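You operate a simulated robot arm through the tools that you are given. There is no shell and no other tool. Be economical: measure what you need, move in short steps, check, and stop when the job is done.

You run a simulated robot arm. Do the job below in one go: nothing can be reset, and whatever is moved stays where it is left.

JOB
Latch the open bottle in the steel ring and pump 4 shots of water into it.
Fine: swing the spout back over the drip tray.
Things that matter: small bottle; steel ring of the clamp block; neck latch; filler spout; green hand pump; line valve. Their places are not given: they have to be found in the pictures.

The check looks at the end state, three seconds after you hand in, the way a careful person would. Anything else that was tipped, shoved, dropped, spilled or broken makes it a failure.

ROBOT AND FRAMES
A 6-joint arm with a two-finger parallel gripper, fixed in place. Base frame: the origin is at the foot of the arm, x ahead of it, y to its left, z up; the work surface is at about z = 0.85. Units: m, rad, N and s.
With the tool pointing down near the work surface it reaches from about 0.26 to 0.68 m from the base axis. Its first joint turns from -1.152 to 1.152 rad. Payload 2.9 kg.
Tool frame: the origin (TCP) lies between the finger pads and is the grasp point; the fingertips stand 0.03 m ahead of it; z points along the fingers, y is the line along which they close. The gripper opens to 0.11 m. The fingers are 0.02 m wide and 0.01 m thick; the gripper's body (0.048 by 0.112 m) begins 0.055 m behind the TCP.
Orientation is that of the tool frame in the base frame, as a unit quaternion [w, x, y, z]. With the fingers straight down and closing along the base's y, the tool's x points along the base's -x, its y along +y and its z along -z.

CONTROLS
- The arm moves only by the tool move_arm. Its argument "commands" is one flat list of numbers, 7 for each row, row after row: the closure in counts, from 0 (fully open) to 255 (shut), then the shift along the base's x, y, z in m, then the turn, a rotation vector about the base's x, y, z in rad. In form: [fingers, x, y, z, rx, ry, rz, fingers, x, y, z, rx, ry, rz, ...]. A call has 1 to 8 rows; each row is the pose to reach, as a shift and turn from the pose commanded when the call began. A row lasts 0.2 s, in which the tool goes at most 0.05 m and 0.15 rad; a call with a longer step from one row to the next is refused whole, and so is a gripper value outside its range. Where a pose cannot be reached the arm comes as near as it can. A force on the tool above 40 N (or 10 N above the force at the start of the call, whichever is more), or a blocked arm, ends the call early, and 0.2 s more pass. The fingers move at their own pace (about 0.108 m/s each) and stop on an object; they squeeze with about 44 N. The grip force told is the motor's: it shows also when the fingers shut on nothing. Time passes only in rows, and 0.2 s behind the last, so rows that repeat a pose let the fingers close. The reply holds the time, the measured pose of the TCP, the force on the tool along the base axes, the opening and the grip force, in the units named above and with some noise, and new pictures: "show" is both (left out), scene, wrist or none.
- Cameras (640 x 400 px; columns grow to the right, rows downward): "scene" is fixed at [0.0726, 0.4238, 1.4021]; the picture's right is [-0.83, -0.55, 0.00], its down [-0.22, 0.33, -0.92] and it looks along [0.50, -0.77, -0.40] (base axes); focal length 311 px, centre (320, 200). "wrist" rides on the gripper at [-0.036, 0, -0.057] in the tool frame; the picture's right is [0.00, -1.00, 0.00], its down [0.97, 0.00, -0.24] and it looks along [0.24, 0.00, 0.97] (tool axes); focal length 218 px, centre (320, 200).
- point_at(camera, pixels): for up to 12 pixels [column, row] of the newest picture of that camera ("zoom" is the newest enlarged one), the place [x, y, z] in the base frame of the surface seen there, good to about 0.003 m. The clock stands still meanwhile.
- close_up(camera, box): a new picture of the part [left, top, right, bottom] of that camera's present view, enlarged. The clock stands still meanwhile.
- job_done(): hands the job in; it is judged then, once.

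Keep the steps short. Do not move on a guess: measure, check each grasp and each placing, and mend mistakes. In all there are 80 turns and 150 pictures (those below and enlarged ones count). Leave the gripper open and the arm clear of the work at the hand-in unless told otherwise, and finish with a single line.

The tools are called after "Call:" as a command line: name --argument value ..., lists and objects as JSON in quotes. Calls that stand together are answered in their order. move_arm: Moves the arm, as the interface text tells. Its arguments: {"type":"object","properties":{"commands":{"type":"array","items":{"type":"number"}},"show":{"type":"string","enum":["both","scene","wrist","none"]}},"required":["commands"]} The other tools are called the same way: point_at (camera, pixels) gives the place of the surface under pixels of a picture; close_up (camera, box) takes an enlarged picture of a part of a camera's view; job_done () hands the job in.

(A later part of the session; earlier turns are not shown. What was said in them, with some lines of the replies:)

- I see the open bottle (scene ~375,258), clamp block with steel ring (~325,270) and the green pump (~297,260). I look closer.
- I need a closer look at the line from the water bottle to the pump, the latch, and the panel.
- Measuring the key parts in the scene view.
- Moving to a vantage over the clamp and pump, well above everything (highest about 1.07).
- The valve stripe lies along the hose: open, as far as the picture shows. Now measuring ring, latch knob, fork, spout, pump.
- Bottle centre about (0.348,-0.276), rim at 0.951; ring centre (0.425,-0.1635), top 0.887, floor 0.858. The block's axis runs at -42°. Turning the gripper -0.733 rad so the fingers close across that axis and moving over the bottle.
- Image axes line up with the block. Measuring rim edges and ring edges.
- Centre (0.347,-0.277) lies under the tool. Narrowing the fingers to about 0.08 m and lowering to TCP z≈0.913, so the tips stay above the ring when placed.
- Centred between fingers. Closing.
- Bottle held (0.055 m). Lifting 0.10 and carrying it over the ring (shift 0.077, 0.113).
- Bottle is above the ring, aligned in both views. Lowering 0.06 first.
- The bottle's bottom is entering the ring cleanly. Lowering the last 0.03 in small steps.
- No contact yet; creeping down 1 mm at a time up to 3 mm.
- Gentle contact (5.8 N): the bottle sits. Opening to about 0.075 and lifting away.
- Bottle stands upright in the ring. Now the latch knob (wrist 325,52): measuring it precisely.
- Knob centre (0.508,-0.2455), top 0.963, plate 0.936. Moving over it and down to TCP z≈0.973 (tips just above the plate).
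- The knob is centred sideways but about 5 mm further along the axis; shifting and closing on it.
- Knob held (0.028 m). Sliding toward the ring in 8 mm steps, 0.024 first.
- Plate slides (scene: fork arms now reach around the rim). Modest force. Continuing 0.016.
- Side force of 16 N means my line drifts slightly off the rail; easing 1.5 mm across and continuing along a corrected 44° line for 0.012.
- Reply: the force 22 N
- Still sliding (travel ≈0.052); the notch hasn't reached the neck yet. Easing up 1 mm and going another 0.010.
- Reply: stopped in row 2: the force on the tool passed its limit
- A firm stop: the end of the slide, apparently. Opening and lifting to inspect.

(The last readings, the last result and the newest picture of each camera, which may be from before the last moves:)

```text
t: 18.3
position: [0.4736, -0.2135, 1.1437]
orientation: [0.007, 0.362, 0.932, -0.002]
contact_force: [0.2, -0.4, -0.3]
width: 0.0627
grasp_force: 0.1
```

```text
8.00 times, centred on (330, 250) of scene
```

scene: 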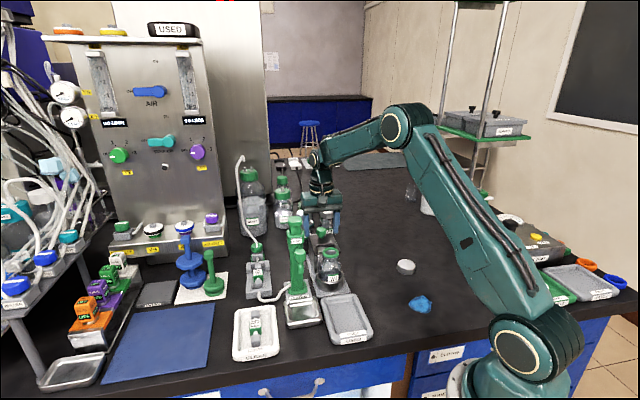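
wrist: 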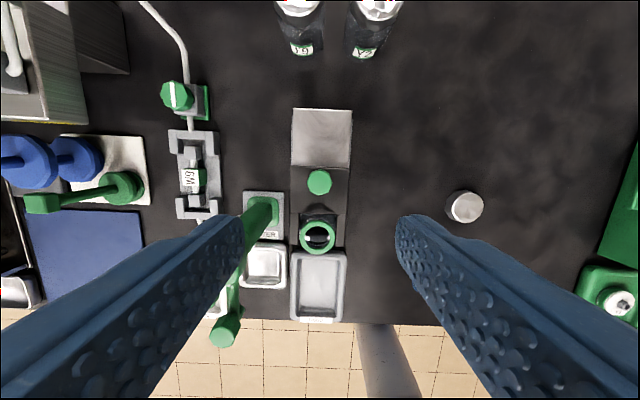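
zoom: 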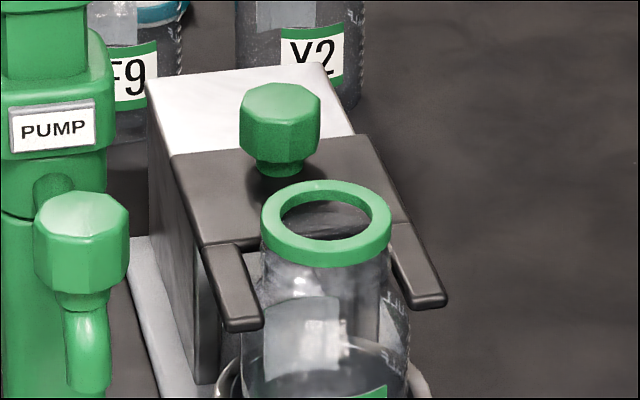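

The plate travelled 0.050 to its stop and the fork arms straddle the bottle under the rim: latched. Next the spout. Moving over the spout knob (0.429,-0.042), also undoing a small tool tilt.

Call:
move_arm --commands '[0, -0.011, 0.045, 0.01, 0.009, 0.012, 0.009, 0, -0.022, 0.09, 0.02, 0.009, 0.012, 0.009, 0, -0.033, 0.135, 0.02, 0.009, 0.012, 0.009, 0, -0.045, 0.17, 0.02, 0.009, 0.012, 0.009, 0, -0.045, 0.17, 0.02, 0.009, 0.012, 0.009]' --show "wrist"

Call:
close_up --camera "wrist" --box '[240, 50, 480, 230]'

```text
t: 19.5
position: [0.427, -0.0409, 1.1626]
orientation: [-0.001, 0.358, 0.934, 0.001]
contact_force: [1.4, -1.0, 0.5]
width: 0.11
grasp_force: 0.1
```

wrist: 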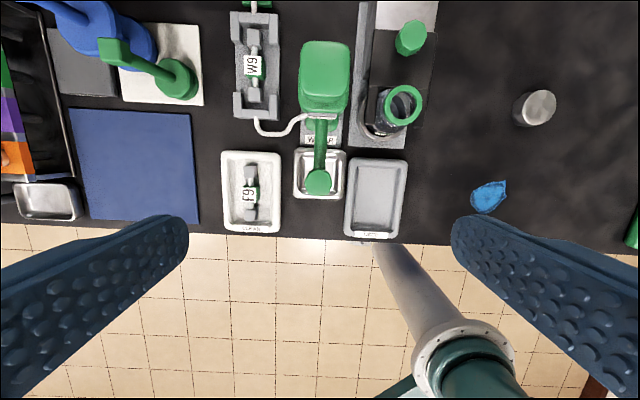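

```text
2.22 times, centred on (360, 140) of wrist
```

zoom: 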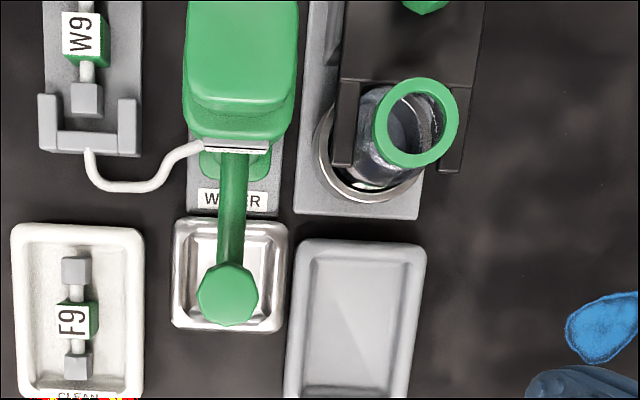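

Call:
point_at --camera "zoom" --pixels '[[227, 292], [200, 292], [255, 292], [227, 265], [228, 320], [232, 200], [232, 160], [243, 40], [190, 40], [296, 40], [243, 90], [243, 5]]'

Call:
point_at --camera "wrist" --pixels '[[325, 45], [325, 80], [305, 65], [345, 65], [324, 96], [319, 110], [387, 105], [420, 105], [403, 88], [403, 121]]'

Call:
close_up --camera "scene" --box '[280, 210, 330, 260]'

Call:
close_up --camera "scene" --box '[280, 240, 330, 330]'

```text
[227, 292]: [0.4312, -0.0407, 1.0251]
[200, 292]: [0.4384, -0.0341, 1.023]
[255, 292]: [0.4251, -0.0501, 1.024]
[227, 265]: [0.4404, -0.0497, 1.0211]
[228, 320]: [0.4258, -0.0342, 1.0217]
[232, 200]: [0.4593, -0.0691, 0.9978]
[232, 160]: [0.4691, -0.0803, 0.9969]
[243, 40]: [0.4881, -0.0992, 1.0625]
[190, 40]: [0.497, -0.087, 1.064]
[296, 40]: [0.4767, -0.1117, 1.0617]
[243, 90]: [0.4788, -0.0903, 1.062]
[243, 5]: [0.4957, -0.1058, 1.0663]
```

```text
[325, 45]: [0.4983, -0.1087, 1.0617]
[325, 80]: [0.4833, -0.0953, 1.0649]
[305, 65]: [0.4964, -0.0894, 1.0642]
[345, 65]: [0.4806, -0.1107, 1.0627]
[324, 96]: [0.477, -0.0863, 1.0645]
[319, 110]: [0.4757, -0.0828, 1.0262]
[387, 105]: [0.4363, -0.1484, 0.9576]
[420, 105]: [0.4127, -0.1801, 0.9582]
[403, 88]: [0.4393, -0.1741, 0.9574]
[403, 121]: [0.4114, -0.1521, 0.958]
```

```text
8.00 times, centred on (305, 235) of scene
```

zoom: 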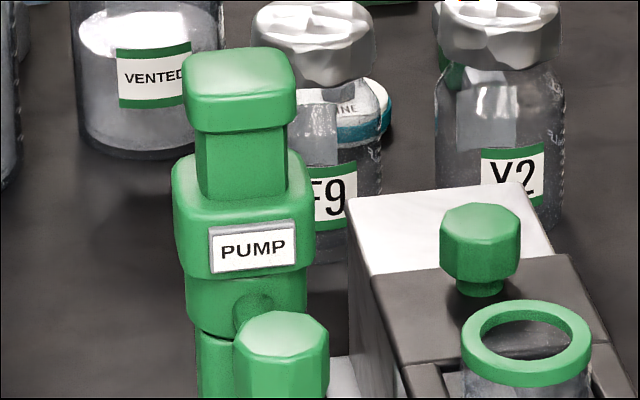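

```text
4.44 times, centred on (305, 285) of scene
```

zoom: 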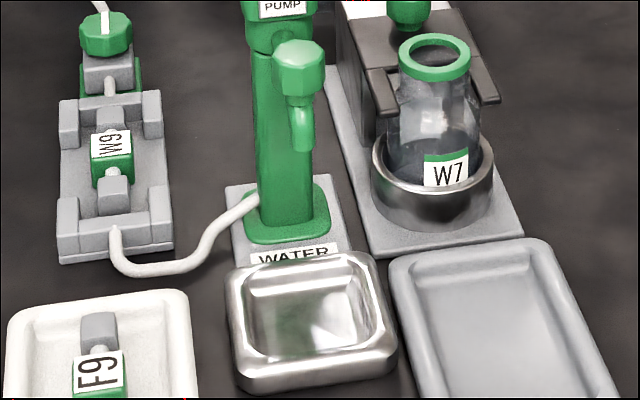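

Pump axis ≈(0.488,-0.099), plunger top 1.064. Spout knob ≈(0.432,-0.042), top 1.023; the spout lies over the drip tray (angle 134°). The bottle mouth is at 226°: a 92° swing. Lowering around the knob to TCP z≈1.028.

Call:
move_arm --commands '[70, 0.004, 0, -0.045, 0, 0, 0, 100, 0.004, 0, -0.09, 0, 0, 0, 100, 0.004, 0, -0.12, 0, 0, 0, 100, 0.004, 0, -0.135, 0, 0, 0, 100, 0.004, 0, -0.135, 0, 0, 0]'

Call:
close_up --camera "scene" --box '[265, 190, 345, 300]'

```text
t: 20.7
position: [0.4305, -0.0418, 1.0266]
orientation: [0.002, 0.357, 0.934, 0.001]
contact_force: [0.8, -0.2, 0.1]
width: 0.0667
grasp_force: 0.0
```

scene: 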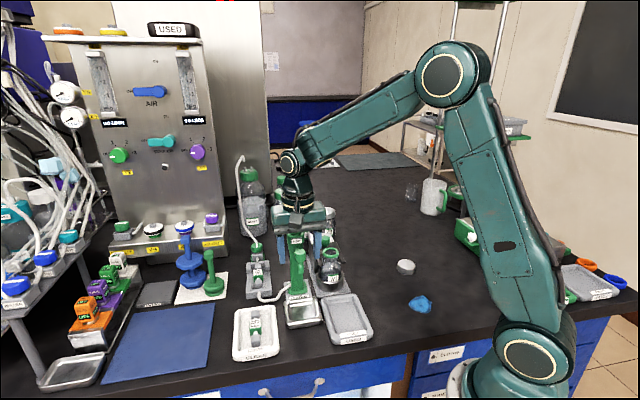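
wrist: 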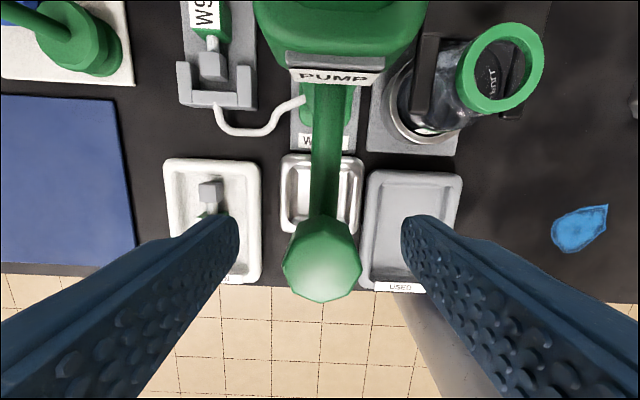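

```text
3.64 times, centred on (305, 245) of scene
```

zoom: 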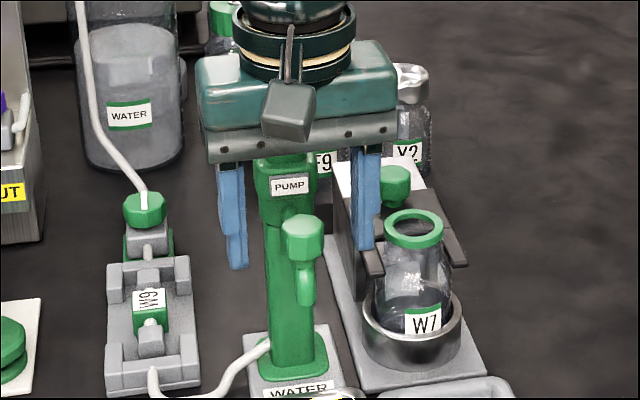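

Knob is centred between the fingers (wrist 322,258). Closing.

Call:
move_arm --commands '[180, 0, 0, 0, 0, 0, 0, 255, 0, 0, 0, 0, 0, 0, 255, 0, 0, 0, 0, 0, 0, 255, 0, 0, 0, 0, 0, 0]' --show "wrist"

```text
t: 21.7
position: [0.4319, -0.043, 1.0275]
orientation: [0.0, 0.358, 0.934, 0.0]
contact_force: [-4.4, -4.9, -1.3]
width: 0.0254
grasp_force: 45.0
```

wrist: 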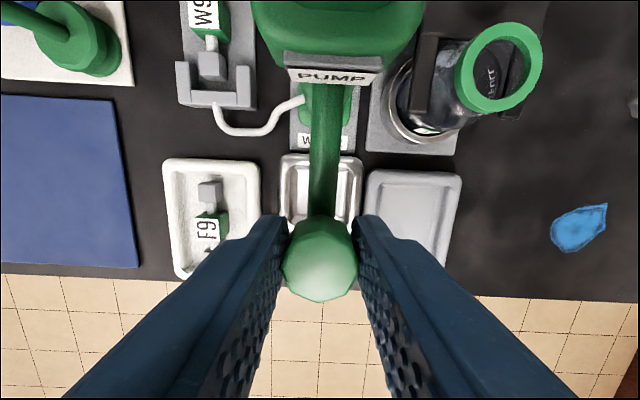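

Held. Swinging CCW about the pump axis, turning the tool along; first 0.48 rad.

Call:
move_arm --commands '[255, -0.0064, -0.0071, 0, 0, 0, 0.12, 255, -0.0118, -0.0149, 0, 0, 0, 0.24, 255, -0.0163, -0.0234, 0, 0, 0, 0.36, 255, -0.0198, -0.0322, 0, 0, 0, 0.48]'

```text
t: 22.7
position: [0.4122, -0.0742, 1.0286]
orientation: [0.001, 0.124, 0.992, 0.001]
contact_force: [6.7, 0.4, -5.4]
width: 0.0253
grasp_force: 44.8
```

scene: 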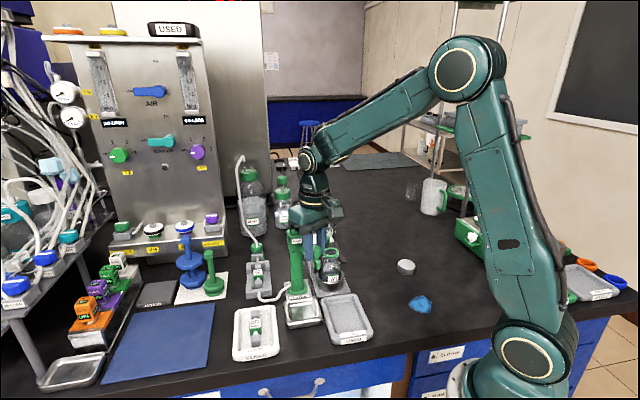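
wrist: 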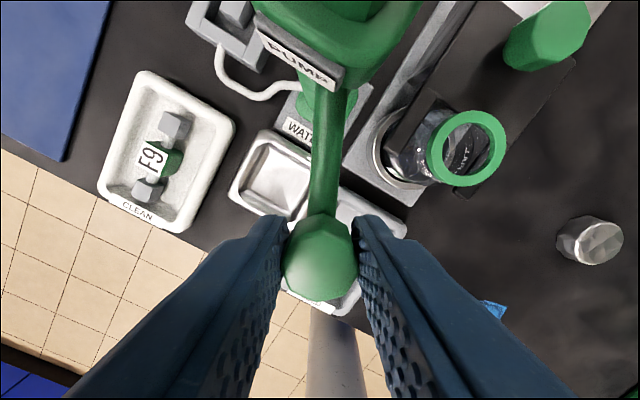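

Spout follows. Next 0.60 rad.

Call:
move_arm --commands '[255, -0.0024, -0.0093, 0, 0, 0, 0.12, 255, -0.0036, -0.0187, 0, 0, 0, 0.24, 255, -0.0037, -0.0283, 0, 0, 0, 0.36, 255, -0.0027, -0.0378, 0, 0, 0, 0.48, 255, -0.0005, -0.047, 0, 0, 0, 0.6]' --show "wrist"

Call:
close_up --camera "scene" --box '[275, 200, 355, 300]'

```text
t: 23.9
position: [0.4116, -0.1205, 1.0271]
orientation: [-0.003, -0.175, 0.985, 0.002]
contact_force: [-7.9, -0.2, -23.8]
width: 0.0251
grasp_force: 44.8
```

wrist: 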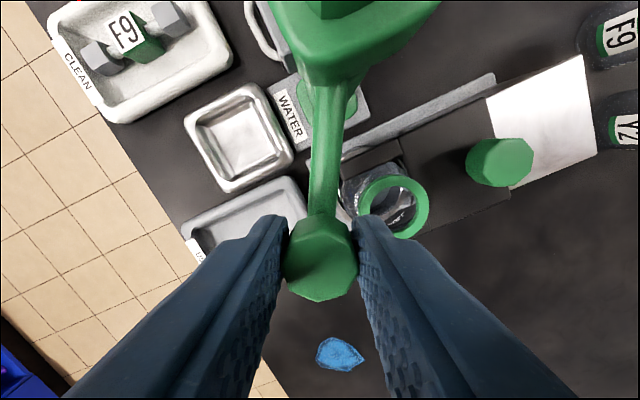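

```text
4.00 times, centred on (315, 250) of scene
```

zoom: 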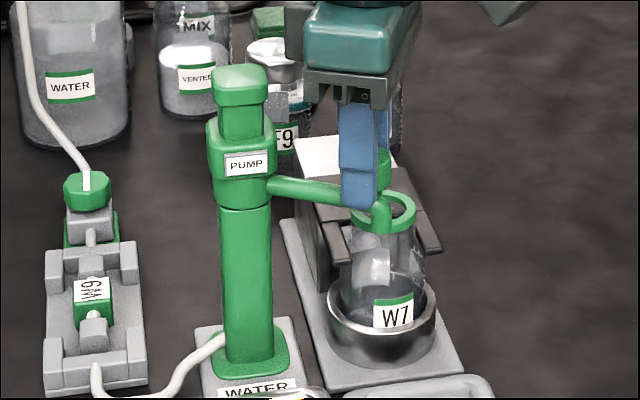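

A downward 24 N pull on the tool; before going on, check the nozzle's bottom height versus the rim (0.958).

Call:
close_up --camera "scene" --box '[320, 230, 360, 280]'

Call:
point_at --camera "zoom" --pixels '[[260, 100], [260, 130], [262, 145], [262, 155], [170, 55], [240, 60], [260, 40]]'

```text
8.00 times, centred on (340, 255) of scene
```

zoom: 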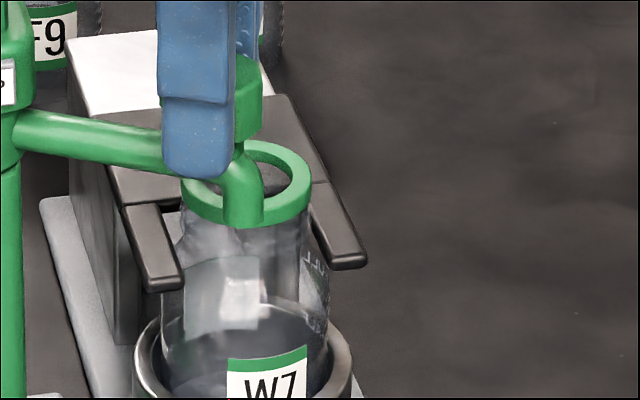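

```text
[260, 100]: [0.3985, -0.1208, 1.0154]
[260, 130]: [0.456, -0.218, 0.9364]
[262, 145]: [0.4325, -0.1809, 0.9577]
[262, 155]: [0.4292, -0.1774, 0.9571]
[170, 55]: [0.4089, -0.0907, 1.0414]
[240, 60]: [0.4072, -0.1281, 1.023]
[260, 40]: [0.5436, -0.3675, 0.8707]
```

Call:
point_at --camera "zoom" --pixels '[[243, 180], [243, 200], [243, 220], [243, 226], [230, 222], [258, 222], [220, 215]]'

```text
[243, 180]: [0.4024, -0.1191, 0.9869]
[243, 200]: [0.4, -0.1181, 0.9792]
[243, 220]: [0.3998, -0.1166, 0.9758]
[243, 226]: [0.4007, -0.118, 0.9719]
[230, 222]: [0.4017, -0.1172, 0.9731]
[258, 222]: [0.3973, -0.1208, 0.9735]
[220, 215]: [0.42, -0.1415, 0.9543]
```

Nozzle bottom is at 0.972, 14 mm above the rim: clear. Swinging the remaining 0.52 rad, 1 mm lower to ease the pull.

Call:
move_arm --commands '[255, 0.0036, -0.0097, -0.001, 0, 0, 0.13, 255, 0.0084, -0.0189, -0.001, 0, 0, 0.26, 255, 0.0144, -0.0273, -0.001, 0, 0, 0.39, 255, 0.0214, -0.0349, -0.001, 0, 0, 0.52]' --show "wrist"

Call:
close_up --camera "scene" --box '[300, 220, 360, 280]'

```text
t: 24.9
position: [0.4322, -0.1551, 1.0284]
orientation: [-0.002, -0.422, 0.907, 0.003]
contact_force: [-20.1, -0.9, -11.4]
width: 0.0254
grasp_force: 45.2
```

wrist: 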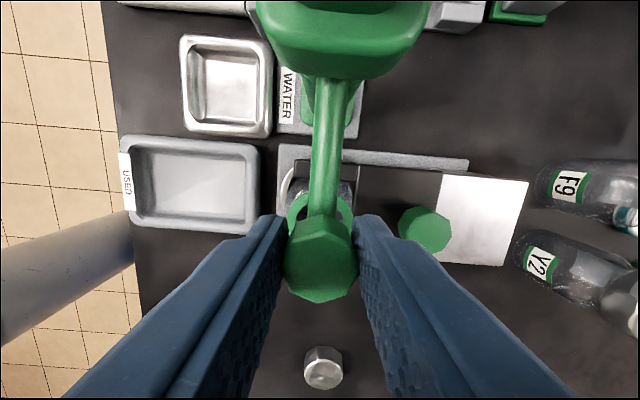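

```text
6.67 times, centred on (330, 250) of scene
```

zoom: 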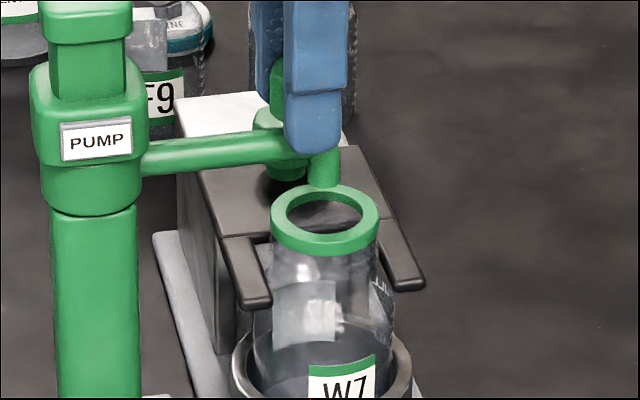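

Measure nozzle end against the mouth.

Call:
point_at --camera "zoom" --pixels '[[325, 180], [325, 170], [312, 175], [336, 175], [275, 225], [375, 225], [325, 190], [325, 240]]'

Call:
close_up --camera "wrist" --box '[260, 160, 380, 310]'

```text
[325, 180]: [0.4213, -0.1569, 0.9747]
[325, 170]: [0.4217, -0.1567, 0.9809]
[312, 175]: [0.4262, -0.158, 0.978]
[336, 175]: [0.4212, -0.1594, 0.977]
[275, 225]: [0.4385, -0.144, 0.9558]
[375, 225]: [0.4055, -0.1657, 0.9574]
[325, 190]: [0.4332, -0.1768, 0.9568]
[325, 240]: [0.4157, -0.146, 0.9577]
```

```text
2.67 times, centred on (320, 235) of wrist
```

zoom: 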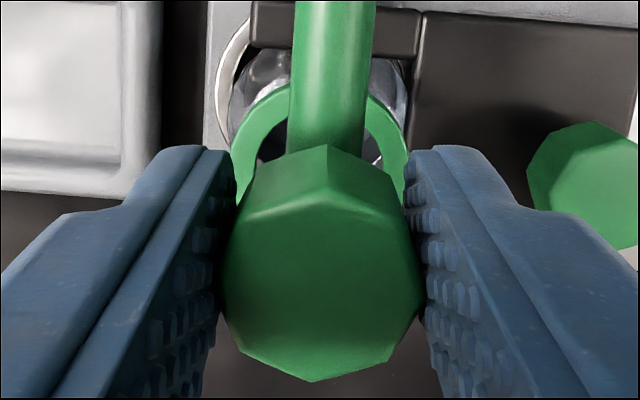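

Nozzle centre ≈(0.4245,-0.161) versus mouth centre (0.425,-0.164): centred. Releasing and lifting.

Call:
move_arm --commands '[180, 0, 0, 0, 0, 0, 0, 120, 0, 0, 0, 0, 0, 0, 120, 0, 0, 0.03, 0, 0, 0, 120, 0, 0, 0.075, 0, 0, 0, 120, 0, 0, 0.12, 0, 0, 0, 120, 0, 0, 0.13, 0, 0, 0]' --show "wrist"

Call:
close_up --camera "scene" --box '[280, 200, 360, 290]'

Call:
close_up --camera "wrist" --box '[250, 60, 390, 240]'

```text
t: 26.3
position: [0.4348, -0.157, 1.1594]
orientation: [0.0, -0.421, 0.907, 0.001]
contact_force: [0.5, -0.3, -0.3]
width: 0.058
grasp_force: 0.1
```

wrist: 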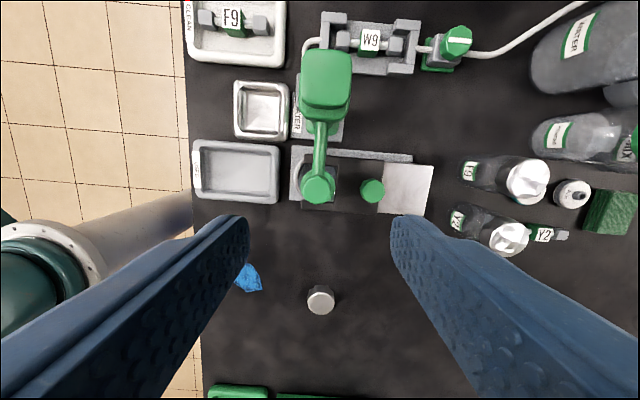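

```text
4.44 times, centred on (320, 245) of scene
```

zoom: 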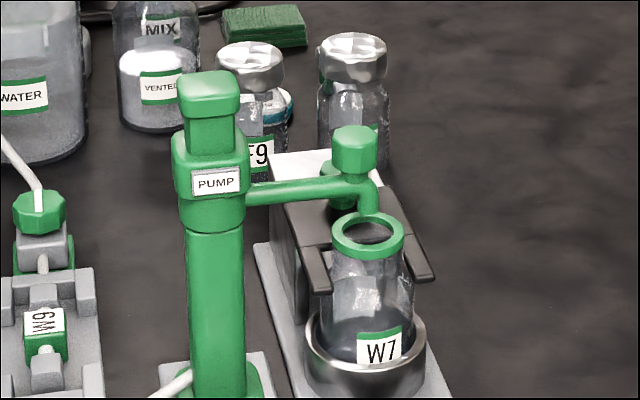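

```text
2.22 times, centred on (320, 150) of wrist
```

zoom: 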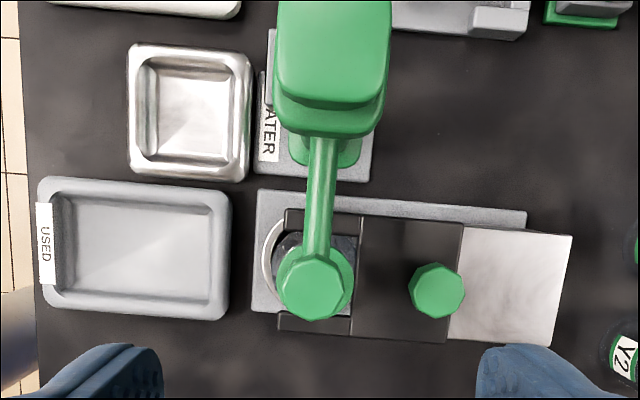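

Nozzle stays over the mouth. Now measure the plunger's top.

Call:
point_at --camera "wrist" --pixels '[[326, 75], [306, 75], [347, 75], [326, 55], [326, 100], [318, 185]]'

Call:
point_at --camera "zoom" --pixels '[[285, 40], [382, 40], [333, 90], [333, 40], [330, 120]]'

Call:
close_up --camera "scene" --box '[280, 210, 320, 260]'

Call:
point_at --camera "zoom" --pixels '[[250, 70], [250, 110], [250, 125], [250, 180], [250, 195], [250, 220]]'

```text
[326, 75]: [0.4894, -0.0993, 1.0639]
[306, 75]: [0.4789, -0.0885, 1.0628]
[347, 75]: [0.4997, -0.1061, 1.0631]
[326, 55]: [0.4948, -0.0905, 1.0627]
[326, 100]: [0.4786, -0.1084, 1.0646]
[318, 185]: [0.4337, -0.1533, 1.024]
```

```text
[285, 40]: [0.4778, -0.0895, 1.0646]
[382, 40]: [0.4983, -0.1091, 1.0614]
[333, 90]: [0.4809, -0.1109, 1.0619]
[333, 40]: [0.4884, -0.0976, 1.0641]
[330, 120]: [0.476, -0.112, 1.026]
```

```text
8.00 times, centred on (300, 235) of scene
```

zoom: 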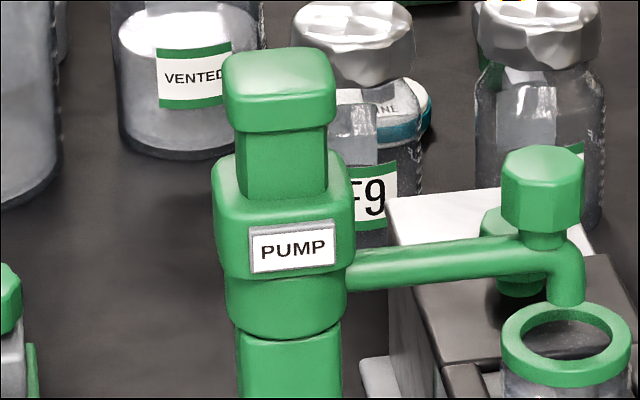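

```text
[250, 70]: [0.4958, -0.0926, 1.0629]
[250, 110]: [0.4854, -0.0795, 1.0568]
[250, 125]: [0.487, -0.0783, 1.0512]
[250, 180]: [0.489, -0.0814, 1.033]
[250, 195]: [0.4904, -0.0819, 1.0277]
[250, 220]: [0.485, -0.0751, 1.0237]
```

Plunger head centre (0.4885,-0.0985), top 1.063, stroke room down to the collar at 1.028 (about 0.02). Moving over it with shut fingers, tips about 8 mm above.

Call:
move_arm --commands '[255, 0.02, 0.0195, 0, 0, 0, 0, 255, 0.04, 0.039, 0, 0, 0, 0, 255, 0.0545, 0.058, 0, 0, 0, 0, 255, 0.0545, 0.058, -0.04, 0, 0, 0, 255, 0.0545, 0.058, -0.057, 0, 0, 0, 255, 0.0545, 0.058, -0.057, 0, 0, 0]'

Call:
close_up --camera "scene" --box '[270, 180, 350, 280]'

```text
t: 27.7
position: [0.4875, -0.0972, 1.1015]
orientation: [0.001, -0.42, 0.907, 0.002]
contact_force: [-0.4, 0.7, 0.4]
width: 0.0002
grasp_force: 37.8
```

scene: 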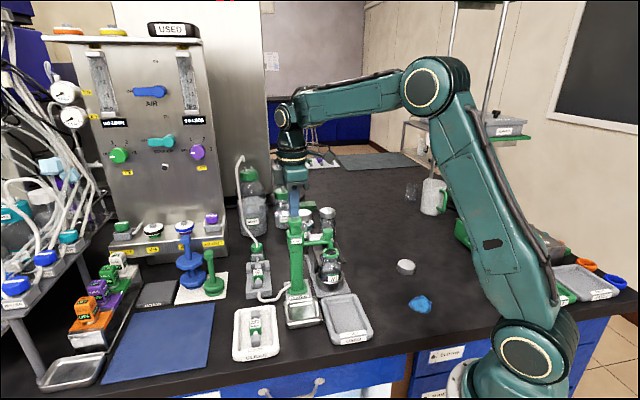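
wrist: 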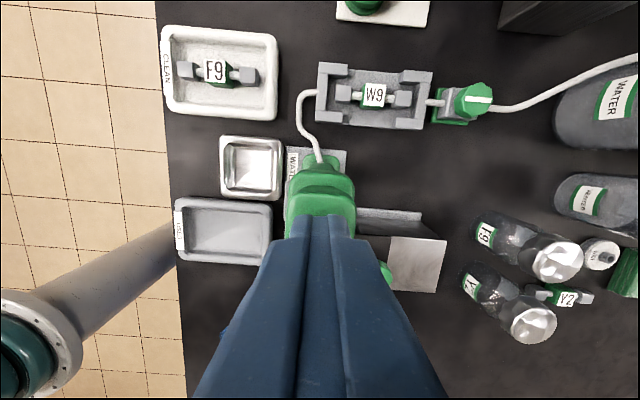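

```text
4.00 times, centred on (310, 230) of scene
```

zoom: 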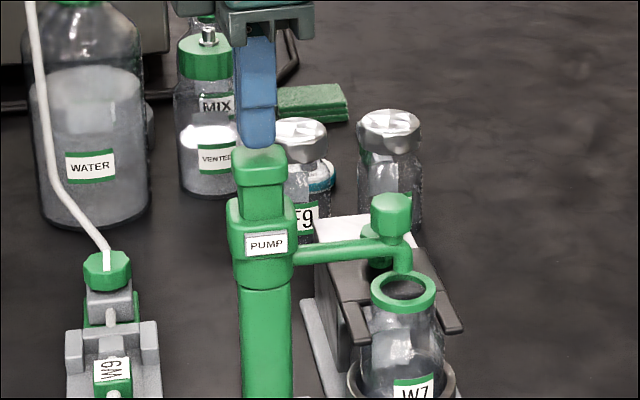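

Aligned. First stroke, step by step.

Call:
move_arm --commands '[255, 0, 0, -0.008, 0, 0, 0, 255, 0, 0, -0.014, 0, 0, 0, 255, 0, 0, -0.02, 0, 0, 0, 255, 0, 0, -0.024, 0, 0, 0]' --show "none"

Call:
close_up --camera "scene" --box '[270, 200, 350, 300]'

```text
t: 28.7
position: [0.4893, -0.0991, 1.0777]
orientation: [0.001, -0.421, 0.907, 0.0]
contact_force: [2.3, -1.6, 4.6]
width: 0.0003
grasp_force: 37.4
```

```text
4.00 times, centred on (310, 250) of scene
```

zoom: 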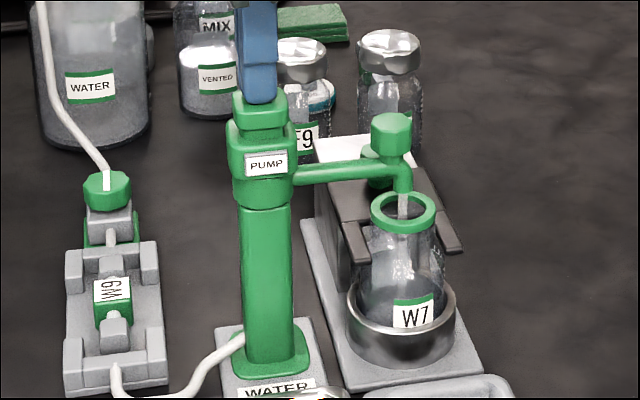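

Water runs into the bottle. Force is low (4.6 N), so not at the bottom; continuing to the stop.

Call:
move_arm --commands '[255, 0, 0, -0.003, 0, 0, 0, 255, 0, 0, -0.006, 0, 0, 0, 255, 0, 0, -0.009, 0, 0, 0]' --show "none"

Call:
close_up --camera "scene" --box '[270, 200, 350, 300]'

```text
t: 29.5
position: [0.4875, -0.0989, 1.071]
orientation: [0.003, -0.422, 0.907, -0.001]
contact_force: [-2.7, -2.4, 32.7]
width: 0.0
grasp_force: 37.8
```

```text
4.00 times, centred on (310, 250) of scene
```

zoom: 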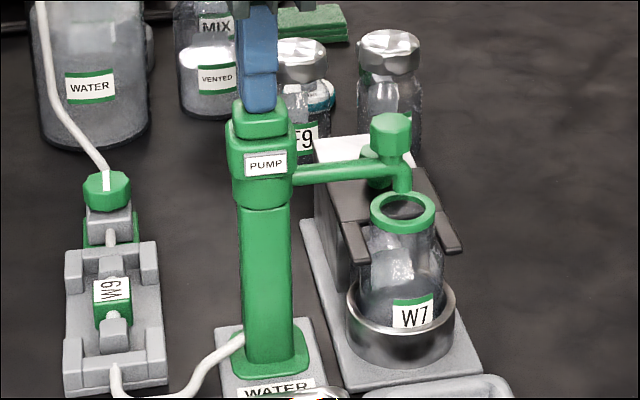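

Bottom reached (33 N, tips at ≈1.041). Rising to see whether the plunger springs back.

Call:
move_arm --commands '[255, 0, 0, 0.015, 0, 0, 0, 255, 0, 0, 0.031, 0, 0, 0, 255, 0, 0, 0.031, 0, 0, 0, 255, 0, 0, 0.031, 0, 0, 0]' --show "none"

Call:
close_up --camera "scene" --box '[270, 200, 350, 300]'

Call:
close_up --camera "scene" --box '[350, 240, 390, 290]'

```text
t: 30.5
position: [0.4881, -0.0969, 1.0975]
orientation: [-0.001, -0.421, 0.907, 0.0]
contact_force: [-0.6, 0.0, 0.0]
width: 0.0001
grasp_force: 37.7
```

```text
4.00 times, centred on (310, 250) of scene
```

zoom: 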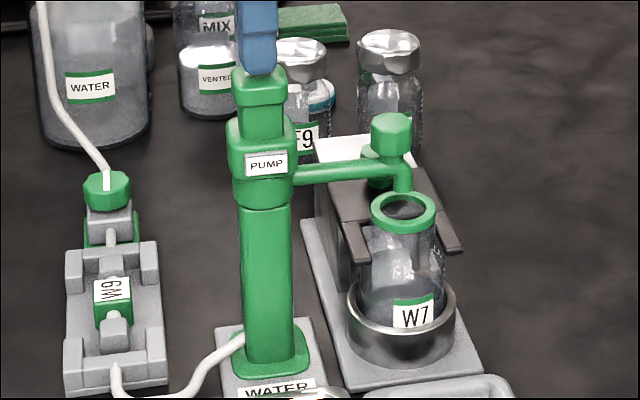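

```text
8.00 times, centred on (370, 265) of scene
```

zoom: 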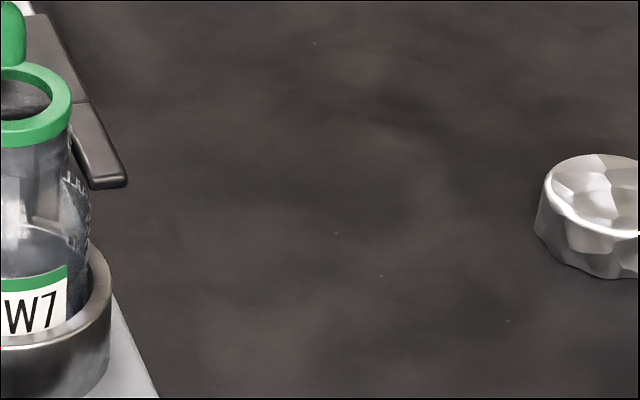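

Plunger is back up. Looking at the level in the bottle before counting shot 1.

Call:
close_up --camera "scene" --box '[315, 240, 350, 295]'

```text
7.27 times, centred on (332, 268) of scene
```

zoom: 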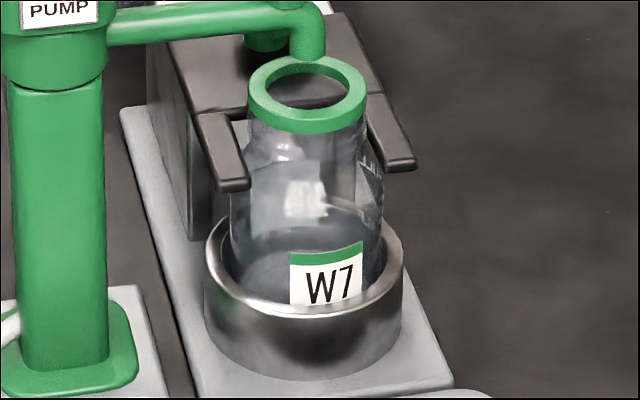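

Stream was seen once; shot 1 counted. Shot 2: one full stroke with return.

Call:
move_arm --commands '[255, 0, 0, -0.01, 0, 0, 0, 255, 0, 0, -0.018, 0, 0, 0, 255, 0, 0, -0.025, 0, 0, 0, 255, 0, 0, -0.0305, 0, 0, 0, 255, 0, 0, -0.0305, 0, 0, 0]' --show "none"

Call:
close_up --camera "scene" --box '[280, 210, 350, 300]'

Call:
move_arm --commands '[255, 0, 0, 0.015, 0, 0, 0, 255, 0, 0, 0.0305, 0, 0, 0, 255, 0, 0, 0.0305, 0, 0, 0, 255, 0, 0, 0.0305, 0, 0, 0, 255, 0, 0, 0.0305, 0, 0, 0]' --show "none"

Call:
close_up --camera "scene" --box '[280, 210, 350, 300]'

```text
t: 31.7
position: [0.488, -0.0977, 1.071]
orientation: [0.003, -0.421, 0.907, -0.001]
contact_force: [-6.2, 10.3, 34.0]
width: 0.0002
grasp_force: 37.8
```

```text
4.44 times, centred on (315, 255) of scene
```

zoom: 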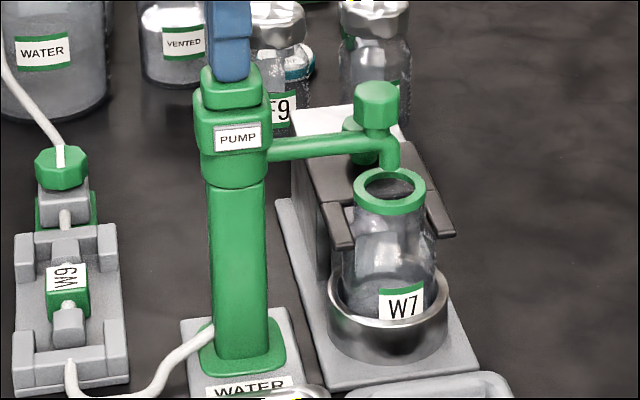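

```text
t: 32.9
position: [0.4878, -0.0992, 1.0987]
orientation: [-0.001, -0.422, 0.907, 0.001]
contact_force: [0.4, 0.3, -0.2]
width: 0.0
grasp_force: 37.9
```

```text
4.44 times, centred on (315, 255) of scene
```

zoom: 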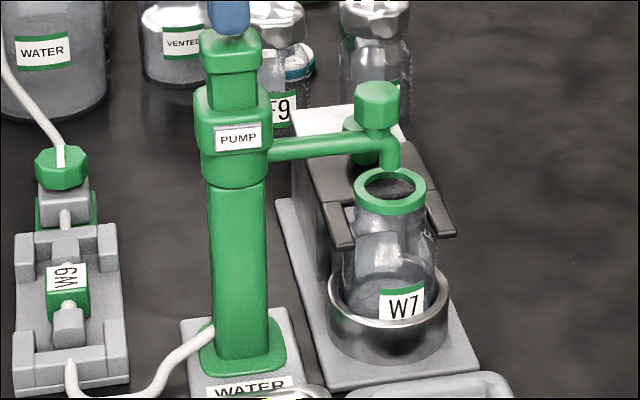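

Shot 2 went to the bottom and the plunger returned. Shot 3 likewise.

Call:
move_arm --commands '[255, 0, 0, -0.01, 0, 0, 0, 255, 0, 0, -0.018, 0, 0, 0, 255, 0, 0, -0.025, 0, 0, 0, 255, 0, 0, -0.0305, 0, 0, 0]' --show "none"

Call:
close_up --camera "scene" --box '[300, 230, 350, 295]'

Call:
move_arm --commands '[255, 0, 0, 0, 0, 0, 0, 255, 0, 0, 0.015, 0, 0, 0, 255, 0, 0, 0.0305, 0, 0, 0, 255, 0, 0, 0.0305, 0, 0, 0, 255, 0, 0, 0.0305, 0, 0, 0, 255, 0, 0, 0.0305, 0, 0, 0]' --show "none"

Call:
close_up --camera "scene" --box '[315, 240, 350, 295]'

```text
t: 33.9
position: [0.4867, -0.098, 1.0717]
orientation: [0.002, -0.421, 0.907, -0.001]
contact_force: [-7.2, 4.0, 27.6]
width: 0.0
grasp_force: 37.8
```

```text
6.15 times, centred on (325, 262) of scene
```

zoom: 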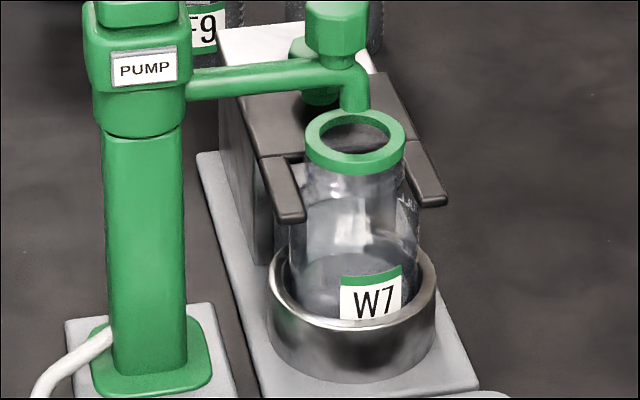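

```text
t: 35.3
position: [0.4873, -0.0975, 1.0999]
orientation: [0.0, -0.422, 0.906, 0.001]
contact_force: [0.3, -0.8, -0.6]
width: 0.0
grasp_force: 37.7
```

```text
7.27 times, centred on (332, 268) of scene
```

zoom: 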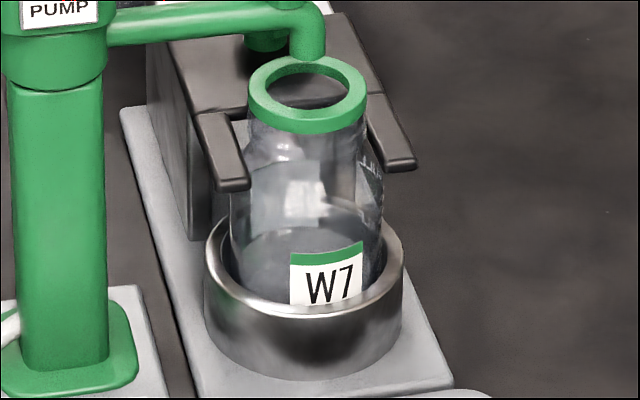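

Water surface now visible (zoom row ~235), higher than after shot 1. Shot 4.

Call:
move_arm --commands '[255, 0, 0, -0.01, 0, 0, 0, 255, 0, 0, -0.018, 0, 0, 0, 255, 0, 0, -0.025, 0, 0, 0, 255, 0, 0, -0.0305, 0, 0, 0]' --show "none"

Call:
move_arm --commands '[255, 0, 0, 0, 0, 0, 0, 255, 0, 0, 0.015, 0, 0, 0, 255, 0, 0, 0.0305, 0, 0, 0, 255, 0, 0, 0.0305, 0, 0, 0, 255, 0, 0, 0.0605, 0, 0, 0, 255, 0, 0, 0.0605, 0, 0, 0]' --show "none"

Call:
close_up --camera "scene" --box '[315, 240, 350, 295]'

Call:
close_up --camera "scene" --box '[270, 200, 350, 300]'

```text
t: 36.3
position: [0.4884, -0.0975, 1.0714]
orientation: [0.003, -0.421, 0.907, -0.001]
contact_force: [-6.4, -0.3, 27.9]
width: 0.0003
grasp_force: 37.7
```

```text
t: 37.7
position: [0.4897, -0.0978, 1.1299]
orientation: [0.0, -0.422, 0.907, 0.001]
contact_force: [0.2, 0.3, 0.5]
width: 0.0
grasp_force: 38.3
```

```text
7.27 times, centred on (332, 268) of scene
```

zoom: 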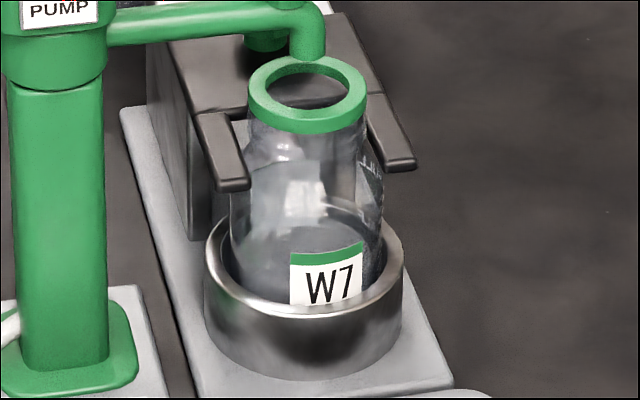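

```text
4.00 times, centred on (310, 250) of scene
```

zoom: 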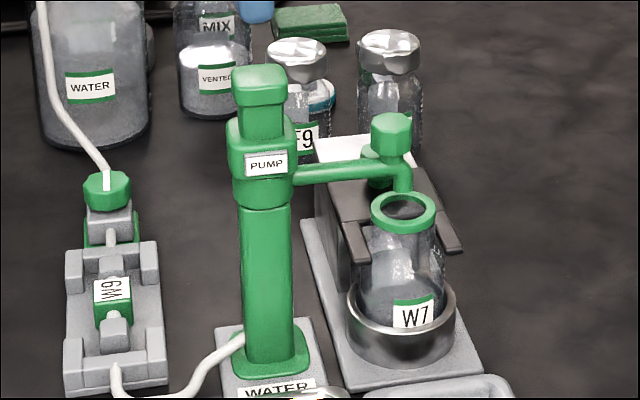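

Level rose again: four shots. Now back to the spout knob at (0.4335,-0.1545), opening the fingers on the way.

Call:
move_arm --commands '[120, -0.028, -0.028, 0.01, 0, 0, 0, 120, -0.055, -0.0565, 0.01, 0, 0, 0, 120, -0.055, -0.0565, -0.03, 0, 0, 0, 120, -0.055, -0.0565, -0.07, 0, 0, 0, 120, -0.055, -0.0565, -0.102, 0, 0, 0, 120, -0.055, -0.0565, -0.102, 0, 0, 0]' --show "wrist"

```text
t: 39.1
position: [0.4345, -0.1546, 1.0262]
orientation: [0.001, -0.421, 0.907, 0.001]
contact_force: [-0.6, -0.1, 0.2]
width: 0.0581
grasp_force: 0.1
```

wrist: 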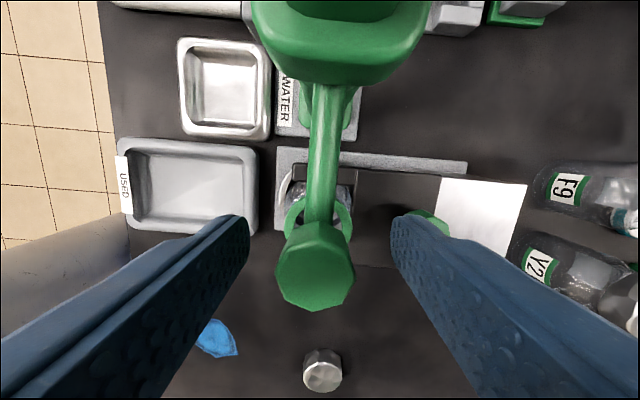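

Knob between fingers. Closing.

Call:
move_arm --commands '[180, 0, 0, 0, 0, 0, 0, 255, 0, 0, 0, 0, 0, 0, 255, 0, 0, 0, 0, 0, 0, 255, 0, 0, 0, 0, 0, 0]' --show "none"

```text
t: 40.1
position: [0.4337, -0.1533, 1.026]
orientation: [-0.001, -0.421, 0.907, 0.001]
contact_force: [-11.3, 6.2, 1.0]
width: 0.0257
grasp_force: 45.1
```

Held. Swinging back CW, first 0.78 rad.

Call:
move_arm --commands '[255, -0.0068, 0.0075, 0, 0, 0, -0.13, 255, -0.0125, 0.0159, 0, 0, 0, -0.26, 255, -0.0171, 0.0249, 0, 0, 0, -0.39, 255, -0.0205, 0.0345, 0, 0, 0, -0.52, 255, -0.0227, 0.0444, 0, 0, 0, -0.65, 255, -0.0235, 0.0545, 0, 0, 0, -0.78]' --show "wrist"

```text
t: 41.5
position: [0.4108, -0.0993, 1.025]
orientation: [0.002, -0.044, 0.999, 0.0]
contact_force: [5.7, -2.9, -0.5]
width: 0.0254
grasp_force: 44.6
```

wrist: 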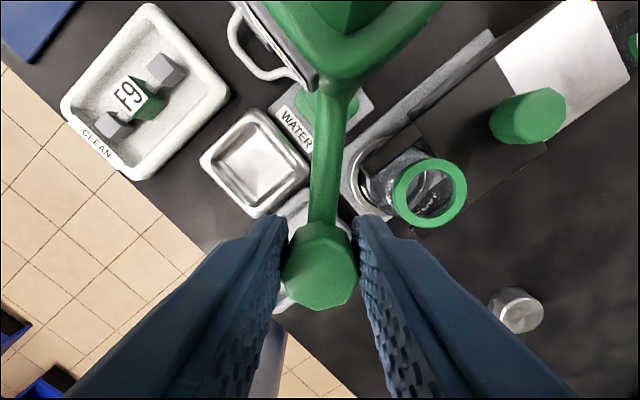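

Call:
move_arm --commands '[255, 0.0005, 0.0101, 0, 0, 0, -0.13, 255, 0.0025, 0.0208, 0, 0, 0, -0.27, 255, 0.006, 0.0312, 0, 0, 0, -0.41, 255, 0.0108, 0.041, 0, 0, 0, -0.55, 255, 0.0165, 0.0493, 0, 0, 0, -0.68, 255, 0.0233, 0.0569, 0, 0, 0, -0.81]' --show "wrist"

```text
t: 42.9
position: [0.4322, -0.0443, 1.0263]
orientation: [0.002, 0.354, 0.935, 0.001]
contact_force: [11.1, -8.5, 14.7]
width: 0.0255
grasp_force: 45.1
```

wrist: 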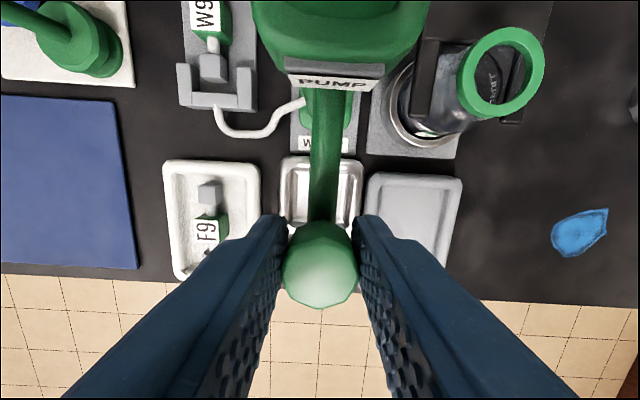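

The view matches the original pose: spout over the drip tray. Releasing, lifting, then inspecting.

Call:
move_arm --commands '[180, 0, 0, 0, 0, 0, 0, 100, 0, 0, 0, 0, 0, 0, 100, 0, 0, 0.03, 0, 0, 0, 100, 0, 0, 0.075, 0, 0, 0, 50, 0, 0, 0.12, 0, 0, 0, 0, 0, 0, 0.15, 0, 0, 0, 0, 0, 0, 0.15, 0, 0, 0]'

Call:
close_up --camera "wrist" --box '[200, 0, 460, 250]'

Call:
close_up --camera "scene" --box '[270, 210, 370, 340]'

```text
t: 44.5
position: [0.4329, -0.0411, 1.179]
orientation: [0.0, 0.354, 0.935, 0.002]
contact_force: [-0.3, 0.1, -0.2]
width: 0.11
grasp_force: 0.0
```

scene: 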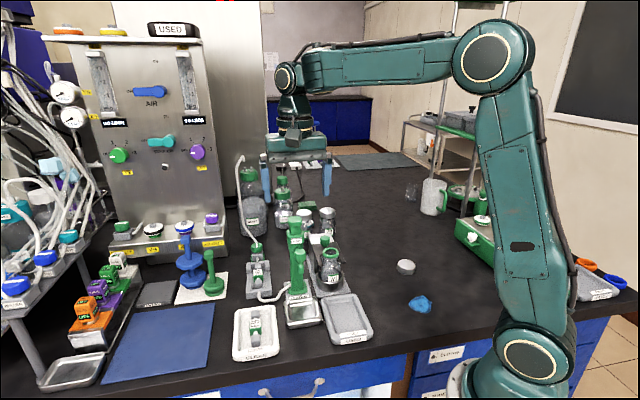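
wrist: 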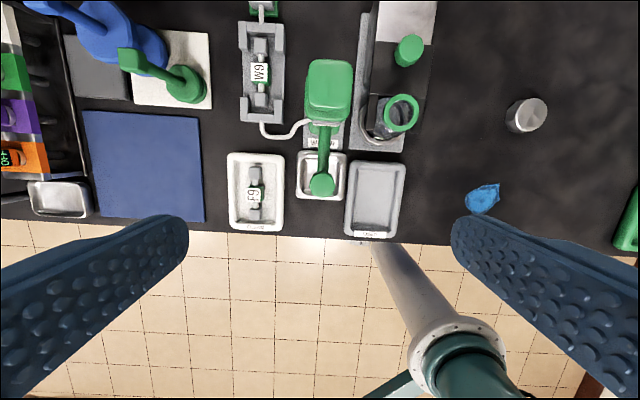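

```text
1.60 times, centred on (330, 125) of wrist
```

zoom: 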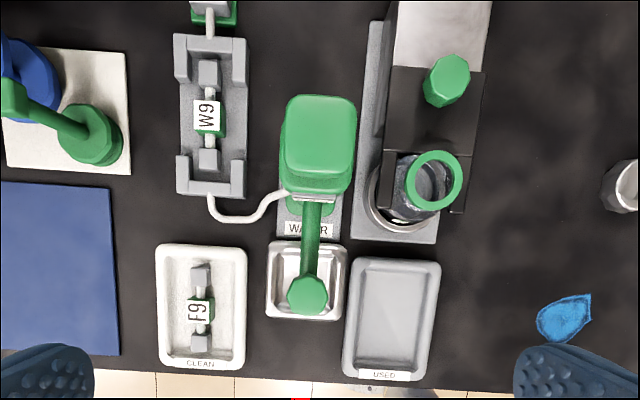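

```text
3.08 times, centred on (320, 275) of scene
```

zoom: 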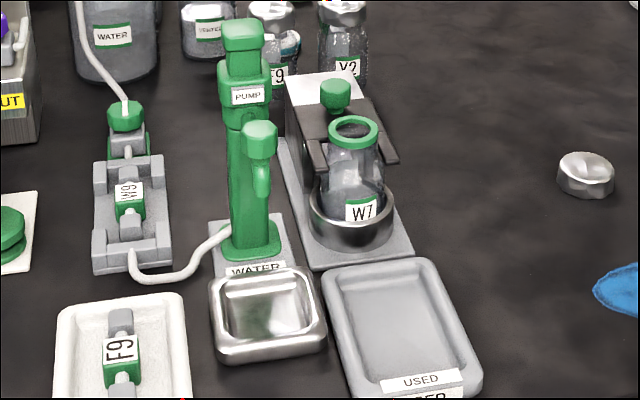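

Everything in place. A last check of the fill level and the latch.

Call:
close_up --camera "scene" --box '[315, 240, 350, 295]'

Call:
point_at --camera "zoom" --pixels '[[270, 240], [310, 235], [340, 235], [270, 225], [310, 215]]'

Call:
point_at --camera "wrist" --pixels '[[321, 184], [409, 50], [398, 112]]'

```text
7.27 times, centred on (332, 268) of scene
```

zoom: 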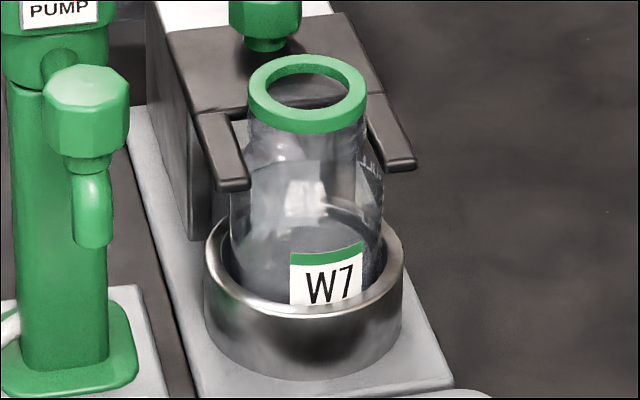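

```text
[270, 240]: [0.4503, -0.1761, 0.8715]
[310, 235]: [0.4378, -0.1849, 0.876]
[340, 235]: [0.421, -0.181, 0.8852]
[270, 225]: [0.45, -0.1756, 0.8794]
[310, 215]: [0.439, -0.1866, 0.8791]
```

```text
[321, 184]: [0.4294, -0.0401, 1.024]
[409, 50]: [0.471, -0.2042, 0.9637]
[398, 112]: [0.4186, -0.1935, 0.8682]
```

Spout knob is at (0.429,-0.040), its starting place over the tray; latch still shut; water stands in the bottle. Raising the arm clear.

Call:
move_arm --commands '[0, 0, 0, 0.045, 0, 0, 0, 0, -0.03, -0.02, 0.08, 0, 0, 0, 0, -0.06, -0.04, 0.1, 0, 0, 0, 0, -0.06, -0.04, 0.1, 0, 0, 0]' --show "scene"

```text
refused: row 2 steps farther than a row can; nothing moved
```

One step was slightly too long; retrying with shorter ones.

Call:
move_arm --commands '[0, 0, 0, 0.045, 0, 0, 0, 0, -0.02, -0.02, 0.075, 0, 0, 0, 0, -0.045, -0.04, 0.1, 0, 0, 0, 0, -0.045, -0.04, 0.1, 0, 0, 0]' --show "scene"

```text
t: 45.5
position: [0.3883, -0.0842, 1.2782]
orientation: [0.0, 0.352, 0.936, 0.001]
contact_force: [-0.1, -0.7, 1.3]
width: 0.1096
grasp_force: 0.0
```

scene: 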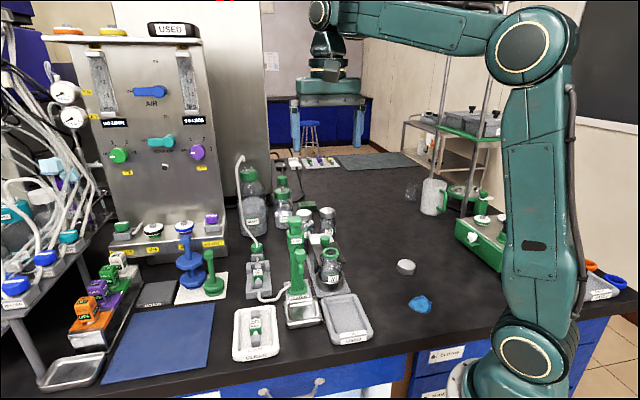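

The arm is clear, the gripper is open, and nothing else has been disturbed. Handing in.

Call:
job_done

```text
The job is handed in.
```

The bottle is latched in the steel ring, I pumped four full strokes of water into it, and the spout is back over the drip tray.
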